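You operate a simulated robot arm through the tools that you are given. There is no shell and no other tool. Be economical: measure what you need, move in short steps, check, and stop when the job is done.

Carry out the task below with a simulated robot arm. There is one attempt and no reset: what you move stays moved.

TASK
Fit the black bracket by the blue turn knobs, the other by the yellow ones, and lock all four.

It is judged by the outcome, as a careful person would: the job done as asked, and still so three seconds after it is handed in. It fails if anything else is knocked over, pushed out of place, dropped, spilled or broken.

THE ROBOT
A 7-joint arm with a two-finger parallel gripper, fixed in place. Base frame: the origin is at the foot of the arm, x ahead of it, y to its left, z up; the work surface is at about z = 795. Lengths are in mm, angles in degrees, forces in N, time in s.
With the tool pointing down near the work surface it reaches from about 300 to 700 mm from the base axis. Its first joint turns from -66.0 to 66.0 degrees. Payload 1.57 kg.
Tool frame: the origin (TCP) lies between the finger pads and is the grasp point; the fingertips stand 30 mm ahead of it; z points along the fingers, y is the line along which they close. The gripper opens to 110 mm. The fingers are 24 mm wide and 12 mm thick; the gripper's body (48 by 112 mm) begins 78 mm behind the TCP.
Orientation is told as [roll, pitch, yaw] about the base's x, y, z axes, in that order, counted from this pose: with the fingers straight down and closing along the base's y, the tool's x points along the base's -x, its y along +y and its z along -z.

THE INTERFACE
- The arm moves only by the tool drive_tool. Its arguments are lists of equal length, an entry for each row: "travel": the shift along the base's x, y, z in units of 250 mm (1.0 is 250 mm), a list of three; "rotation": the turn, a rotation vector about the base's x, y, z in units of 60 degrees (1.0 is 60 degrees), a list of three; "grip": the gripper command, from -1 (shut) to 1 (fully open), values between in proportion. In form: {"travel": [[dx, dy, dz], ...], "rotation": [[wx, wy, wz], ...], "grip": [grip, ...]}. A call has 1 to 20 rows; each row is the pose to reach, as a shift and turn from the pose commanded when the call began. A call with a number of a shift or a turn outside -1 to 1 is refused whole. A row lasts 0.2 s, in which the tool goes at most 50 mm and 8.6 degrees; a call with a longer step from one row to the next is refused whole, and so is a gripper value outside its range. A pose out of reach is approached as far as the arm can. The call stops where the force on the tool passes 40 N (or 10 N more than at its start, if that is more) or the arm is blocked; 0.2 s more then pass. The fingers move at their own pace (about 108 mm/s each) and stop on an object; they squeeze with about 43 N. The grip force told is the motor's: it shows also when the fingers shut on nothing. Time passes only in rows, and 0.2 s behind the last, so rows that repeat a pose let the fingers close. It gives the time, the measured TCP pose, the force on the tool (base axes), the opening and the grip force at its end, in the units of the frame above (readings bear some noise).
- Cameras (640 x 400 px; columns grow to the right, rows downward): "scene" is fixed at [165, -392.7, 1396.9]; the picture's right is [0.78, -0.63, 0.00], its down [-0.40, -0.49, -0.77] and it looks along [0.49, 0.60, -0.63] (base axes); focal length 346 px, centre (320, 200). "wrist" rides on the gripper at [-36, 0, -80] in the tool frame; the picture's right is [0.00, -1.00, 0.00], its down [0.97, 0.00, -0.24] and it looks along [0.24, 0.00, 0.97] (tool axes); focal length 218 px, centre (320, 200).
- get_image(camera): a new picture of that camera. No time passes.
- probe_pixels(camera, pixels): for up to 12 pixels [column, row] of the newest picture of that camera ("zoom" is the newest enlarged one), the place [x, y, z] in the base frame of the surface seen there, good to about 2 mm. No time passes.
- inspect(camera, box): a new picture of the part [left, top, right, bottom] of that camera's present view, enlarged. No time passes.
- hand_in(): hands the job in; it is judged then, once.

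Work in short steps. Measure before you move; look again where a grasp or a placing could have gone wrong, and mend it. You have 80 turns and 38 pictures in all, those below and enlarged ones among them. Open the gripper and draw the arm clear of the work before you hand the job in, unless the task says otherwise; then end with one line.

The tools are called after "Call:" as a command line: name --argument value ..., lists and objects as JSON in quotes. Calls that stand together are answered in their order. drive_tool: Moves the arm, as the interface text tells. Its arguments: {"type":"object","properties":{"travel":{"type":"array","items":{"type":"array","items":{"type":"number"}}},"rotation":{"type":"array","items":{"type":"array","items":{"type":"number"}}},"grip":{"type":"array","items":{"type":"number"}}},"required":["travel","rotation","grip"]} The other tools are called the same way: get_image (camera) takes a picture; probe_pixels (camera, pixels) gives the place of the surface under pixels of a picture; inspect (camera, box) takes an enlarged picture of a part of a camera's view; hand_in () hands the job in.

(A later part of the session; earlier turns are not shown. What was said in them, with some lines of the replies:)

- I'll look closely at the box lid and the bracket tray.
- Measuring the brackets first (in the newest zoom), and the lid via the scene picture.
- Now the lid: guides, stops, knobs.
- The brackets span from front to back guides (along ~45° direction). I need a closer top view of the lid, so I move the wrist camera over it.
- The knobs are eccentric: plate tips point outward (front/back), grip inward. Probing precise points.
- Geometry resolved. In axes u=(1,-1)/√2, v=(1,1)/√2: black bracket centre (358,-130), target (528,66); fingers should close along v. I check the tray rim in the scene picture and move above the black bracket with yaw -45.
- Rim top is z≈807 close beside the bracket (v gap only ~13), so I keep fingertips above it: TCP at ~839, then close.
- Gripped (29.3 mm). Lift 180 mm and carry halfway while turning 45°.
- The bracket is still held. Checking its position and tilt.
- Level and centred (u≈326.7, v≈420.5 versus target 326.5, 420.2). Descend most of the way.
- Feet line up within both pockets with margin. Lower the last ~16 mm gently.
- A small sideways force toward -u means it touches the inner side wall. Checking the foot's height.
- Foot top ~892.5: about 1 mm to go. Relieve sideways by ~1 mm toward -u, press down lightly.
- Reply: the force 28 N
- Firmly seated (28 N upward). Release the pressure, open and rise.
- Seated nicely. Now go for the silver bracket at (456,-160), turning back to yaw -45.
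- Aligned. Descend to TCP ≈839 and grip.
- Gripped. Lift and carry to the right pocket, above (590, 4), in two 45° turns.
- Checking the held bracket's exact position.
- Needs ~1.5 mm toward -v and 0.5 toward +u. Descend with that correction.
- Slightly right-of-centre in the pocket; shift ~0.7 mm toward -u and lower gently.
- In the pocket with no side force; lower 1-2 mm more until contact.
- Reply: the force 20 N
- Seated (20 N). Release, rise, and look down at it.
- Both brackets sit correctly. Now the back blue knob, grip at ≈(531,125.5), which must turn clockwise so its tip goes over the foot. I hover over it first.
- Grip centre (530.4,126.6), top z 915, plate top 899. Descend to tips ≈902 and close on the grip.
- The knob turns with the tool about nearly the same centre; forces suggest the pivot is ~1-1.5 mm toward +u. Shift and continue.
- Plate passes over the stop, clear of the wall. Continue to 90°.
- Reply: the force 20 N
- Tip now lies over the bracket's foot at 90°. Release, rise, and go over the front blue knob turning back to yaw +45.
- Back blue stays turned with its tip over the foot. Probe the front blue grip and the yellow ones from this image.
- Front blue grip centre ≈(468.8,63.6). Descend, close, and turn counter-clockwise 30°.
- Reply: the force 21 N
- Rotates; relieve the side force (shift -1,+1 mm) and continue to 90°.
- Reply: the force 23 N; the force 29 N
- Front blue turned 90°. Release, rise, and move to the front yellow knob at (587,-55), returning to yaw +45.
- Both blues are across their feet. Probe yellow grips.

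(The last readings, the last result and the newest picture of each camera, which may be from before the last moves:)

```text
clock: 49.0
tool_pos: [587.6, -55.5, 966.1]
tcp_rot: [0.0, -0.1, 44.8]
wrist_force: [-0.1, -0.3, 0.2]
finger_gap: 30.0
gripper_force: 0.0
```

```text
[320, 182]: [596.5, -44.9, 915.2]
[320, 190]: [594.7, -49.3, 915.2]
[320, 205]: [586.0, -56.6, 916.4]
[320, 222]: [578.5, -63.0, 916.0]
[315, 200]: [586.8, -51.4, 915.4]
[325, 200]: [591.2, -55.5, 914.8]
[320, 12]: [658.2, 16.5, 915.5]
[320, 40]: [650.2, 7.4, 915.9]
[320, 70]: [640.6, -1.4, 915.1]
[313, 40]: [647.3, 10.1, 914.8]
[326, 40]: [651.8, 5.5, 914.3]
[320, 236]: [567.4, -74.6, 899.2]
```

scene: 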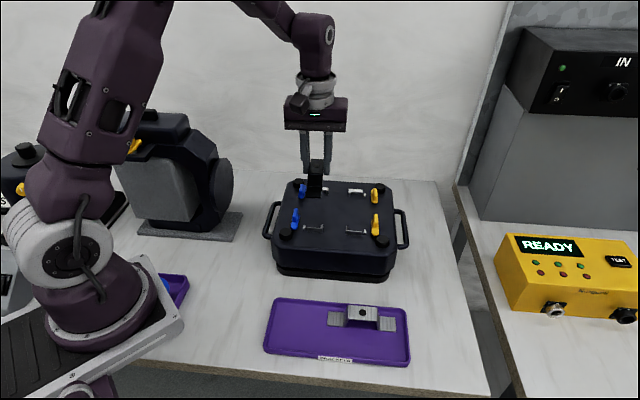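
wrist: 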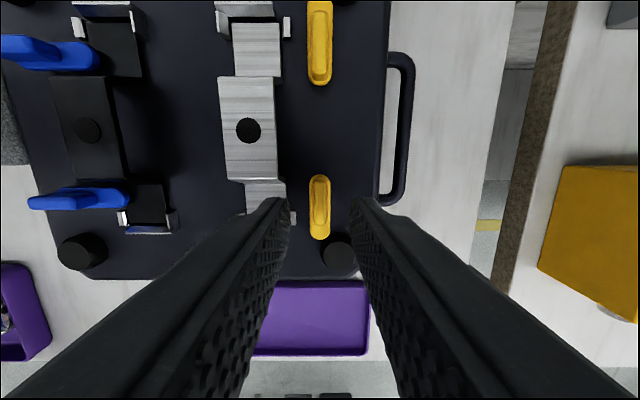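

Aligned within 1 mm. Descend, close, turn clockwise 30°.

Call:
drive_tool --travel '[[0, 0.004, -0.07], [0, 0.004, -0.136], [0, 0.004, -0.136], [0, 0.004, -0.136], [0, 0.004, -0.136], [0, 0.004, -0.136]]' --rotation '[[0, 0, 0], [0, 0, 0], [0, 0, 0], [0, 0, 0], [0, 0, 0], [0, 0, 0]]' --grip '[-0.45, -0.45, -0.45, -1, -1, -1]'

Call:
drive_tool --travel '[[0, 0, 0], [0, 0, 0], [0, 0, 0], [0, 0, 0], [0, 0, 0]]' --rotation '[[0, 0, -0.1], [0, 0, -0.2], [0, 0, -0.3], [0, 0, -0.4], [0, 0, -0.5]]' --grip '[-1, -1, -1, -1, -1]'

```text
clock: 50.4
tool_pos: [586.8, -55.3, 933.0]
tcp_rot: [0.0, 0.0, 45.0]
wrist_force: [9.8, -7.7, -10.2]
finger_gap: 8.9
gripper_force: 27.3
```

```text
clock: 51.6
tool_pos: [585.7, -56.4, 933.0]
tcp_rot: [0.0, 0.1, 14.7]
wrist_force: [3.3, -9.2, -8.4]
finger_gap: 9.0
gripper_force: 27.7
```

Low forces; continue the remaining 60°.

Call:
drive_tool --travel '[[0.001, -0.003, 0], [0.001, -0.003, 0], [0.001, -0.003, 0], [0.001, -0.003, 0], [0.001, -0.003, 0], [0.001, -0.003, 0], [0.001, -0.003, 0], [0.001, -0.003, 0], [0.001, -0.003, 0], [0.001, -0.003, 0], [0.001, -0.003, 0]]' --rotation '[[0, 0, -0.1], [0, 0, -0.2], [0, 0, -0.3], [0, 0, -0.4], [0, 0, -0.5], [0, 0, -0.6], [0, 0, -0.7], [0, 0, -0.8], [0, 0, -0.9], [0, 0, -1.0], [0, 0, -1.0]]' --grip '[-1, -1, -1, -1, -1, -1, -1, -1, -1, -1, -1]'

```text
clock: 54.0
tool_pos: [585.9, -53.9, 932.4]
tcp_rot: [0.0, 0.1, -45.1]
wrist_force: [-2.1, 8.8, -20.1]
finger_gap: 8.9
gripper_force: 27.2
```

Turned to -45. Release, rise, go over the back yellow knob at (649.5,7.6), returning to yaw +45.

Call:
drive_tool --travel '[[0, 0, 0], [0, 0, 0], [0, 0, 0.1], [0, 0, 0.24], [0.06, 0.06, 0.24], [0.12, 0.12, 0.24], [0.18, 0.18, 0.24], [0.25, 0.249, 0.24], [0.25, 0.249, 0.24], [0.25, 0.249, 0.24]]' --rotation '[[0, 0, 0], [0, 0, 0], [0, 0, 0], [0, 0, 0], [0, 0, 0.125], [0, 0, 0.25], [0, 0, 0.375], [0, 0, 0.5], [0, 0, 0.625], [0, 0, 0.75]]' --grip '[-0.45, -0.45, -0.45, -0.45, -0.45, -0.45, -0.45, -0.45, -0.45, -0.45]'

Call:
drive_tool --travel '[[0, 0, 0], [0, 0, 0], [0, 0, 0], [0, 0, 0], [0, 0, 0], [0, 0, 0], [0, 0, -0.1], [0, 0, -0.1]]' --rotation '[[0, 0, 0.125], [0, 0, 0.25], [0, 0, 0.375], [0, 0, 0.5], [0, 0, 0.625], [0, 0, 0.75], [0, 0, 0.75], [0, 0, 0.75]]' --grip '[-0.45, -0.45, -0.45, -0.45, -0.45, -0.45, -0.45, -0.45]'

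Call:
get_image --camera "wrist"

```text
clock: 56.2
tool_pos: [649.2, 6.9, 993.2]
tcp_rot: [0.1, 0.0, 0.1]
wrist_force: [0.1, -0.9, -0.3]
finger_gap: 30.4
gripper_force: 0.1
```

```text
clock: 58.0
tool_pos: [649.6, 6.2, 968.0]
tcp_rot: [0.0, 0.0, 44.9]
wrist_force: [0.4, -0.7, 0.0]
finger_gap: 30.6
gripper_force: 0.0
```

```text
9 pictures are left
```

wrist: 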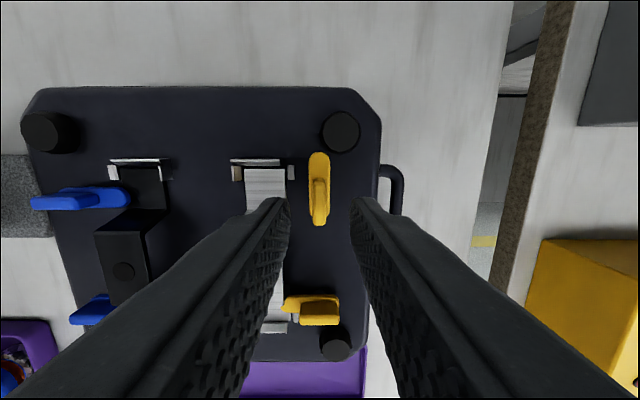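

Centred. Descend, close, and turn counter-clockwise 30°.

Call:
drive_tool --travel '[[0, 0.003, -0.07], [0, 0.003, -0.143], [0, 0.003, -0.143], [0, 0.003, -0.143], [0, 0.003, -0.143], [0, 0.003, -0.143]]' --rotation '[[0, 0, 0], [0, 0, 0], [0, 0, 0], [0, 0, 0], [0, 0, 0], [0, 0, 0]]' --grip '[-0.45, -0.45, -0.45, -1, -1, -1]'

Call:
drive_tool --travel '[[0, 0, 0], [0, 0, 0], [0, 0, 0], [0, 0, 0], [0, 0, 0]]' --rotation '[[0, 0, 0.1], [0, 0, 0.2], [0, 0, 0.3], [0, 0, 0.4], [0, 0, 0.5]]' --grip '[-1, -1, -1, -1, -1]'

```text
clock: 59.4
tool_pos: [649.1, 7.4, 931.9]
tcp_rot: [0.0, 0.0, 45.0]
wrist_force: [3.1, -2.9, -5.6]
finger_gap: 8.7
gripper_force: 27.4
```

```text
clock: 60.6
tool_pos: [649.5, 7.4, 932.6]
tcp_rot: [-0.1, 0.0, 75.1]
wrist_force: [4.6, -3.8, -9.9]
finger_gap: 8.8
gripper_force: 27.3
```

Very low forces; finish the turn.

Call:
drive_tool --travel '[[0, 0, 0], [0, 0, 0], [0, 0, 0], [0, 0, 0], [0, 0, 0], [0, 0, 0], [0, 0, 0], [0, 0, 0], [0, 0, 0], [0, 0, 0], [0, 0, 0]]' --rotation '[[0, 0, 0.1], [0, 0, 0.2], [0, 0, 0.3], [0, 0, 0.4], [0, 0, 0.5], [0, 0, 0.6], [0, 0, 0.7], [0, 0, 0.8], [0, 0, 0.9], [0, 0, 1.0], [0, 0, 1.0]]' --grip '[-1, -1, -1, -1, -1, -1, -1, -1, -1, -1, -1]'

```text
clock: 63.0
tool_pos: [649.2, 6.2, 931.9]
tcp_rot: [0.0, 0.0, 135.1]
wrist_force: [5.0, 1.0, -5.3]
finger_gap: 8.8
gripper_force: 27.7
```

Release, rise, pull back clear, and check.

Call:
drive_tool --travel '[[0, 0, 0], [0, 0, 0], [0, 0, 0.1], [0, 0, 0.25], [0, 0, 0.4], [0, 0, 0.6], [-0.15, 0, 0.7], [-0.3, 0, 0.8], [-0.45, 0, 0.85], [-0.6, 0, 0.9]]' --rotation '[[0, 0, 0], [0, 0, 0], [0, 0, 0], [0, 0, 0], [0, 0, 0], [0, 0, -0.1], [0, 0, -0.2], [0, 0, -0.3], [0, 0, -0.4], [0, 0, -0.5]]' --grip '[-0.45, -0.45, -0.45, -0.45, -0.45, 0, 0.3, 0.5, 1, 1]'

Call:
inspect --camera "scene" --box '[255, 165, 415, 265]'

Call:
get_image --camera "scene"

```text
clock: 65.2
tool_pos: [498.4, 7.1, 1156.8]
tcp_rot: [-0.1, 0.0, 105.0]
wrist_force: [-0.1, 0.3, -0.6]
finger_gap: 110.0
gripper_force: 0.0
```

```text
4.00 times, centred on (335, 215) of scene
```

zoom: 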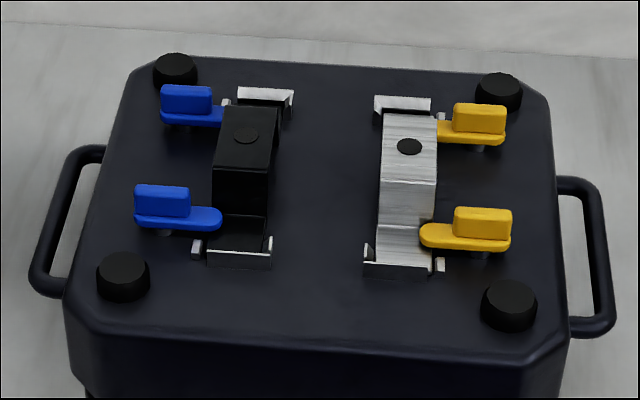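

```text
7 pictures are left
```

scene: 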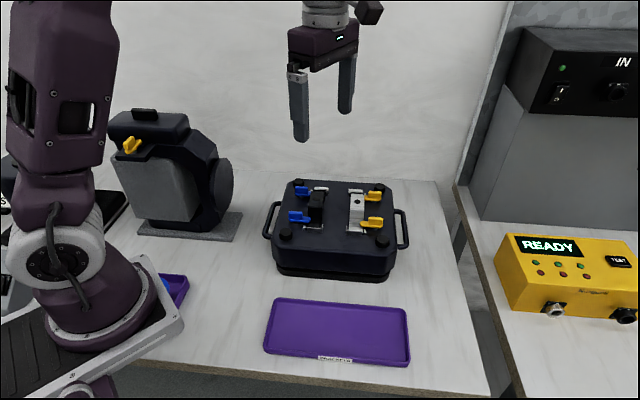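

All four knobs lie across with their tips over the bracket feet, both brackets are seated, and the arm is clear.

Call:
hand_in

```text
The job is handed in.
```

The black bracket is seated by the blue knobs and the silver one by the yellow knobs, and all four knobs are turned 90° with their tips over the bracket feet.
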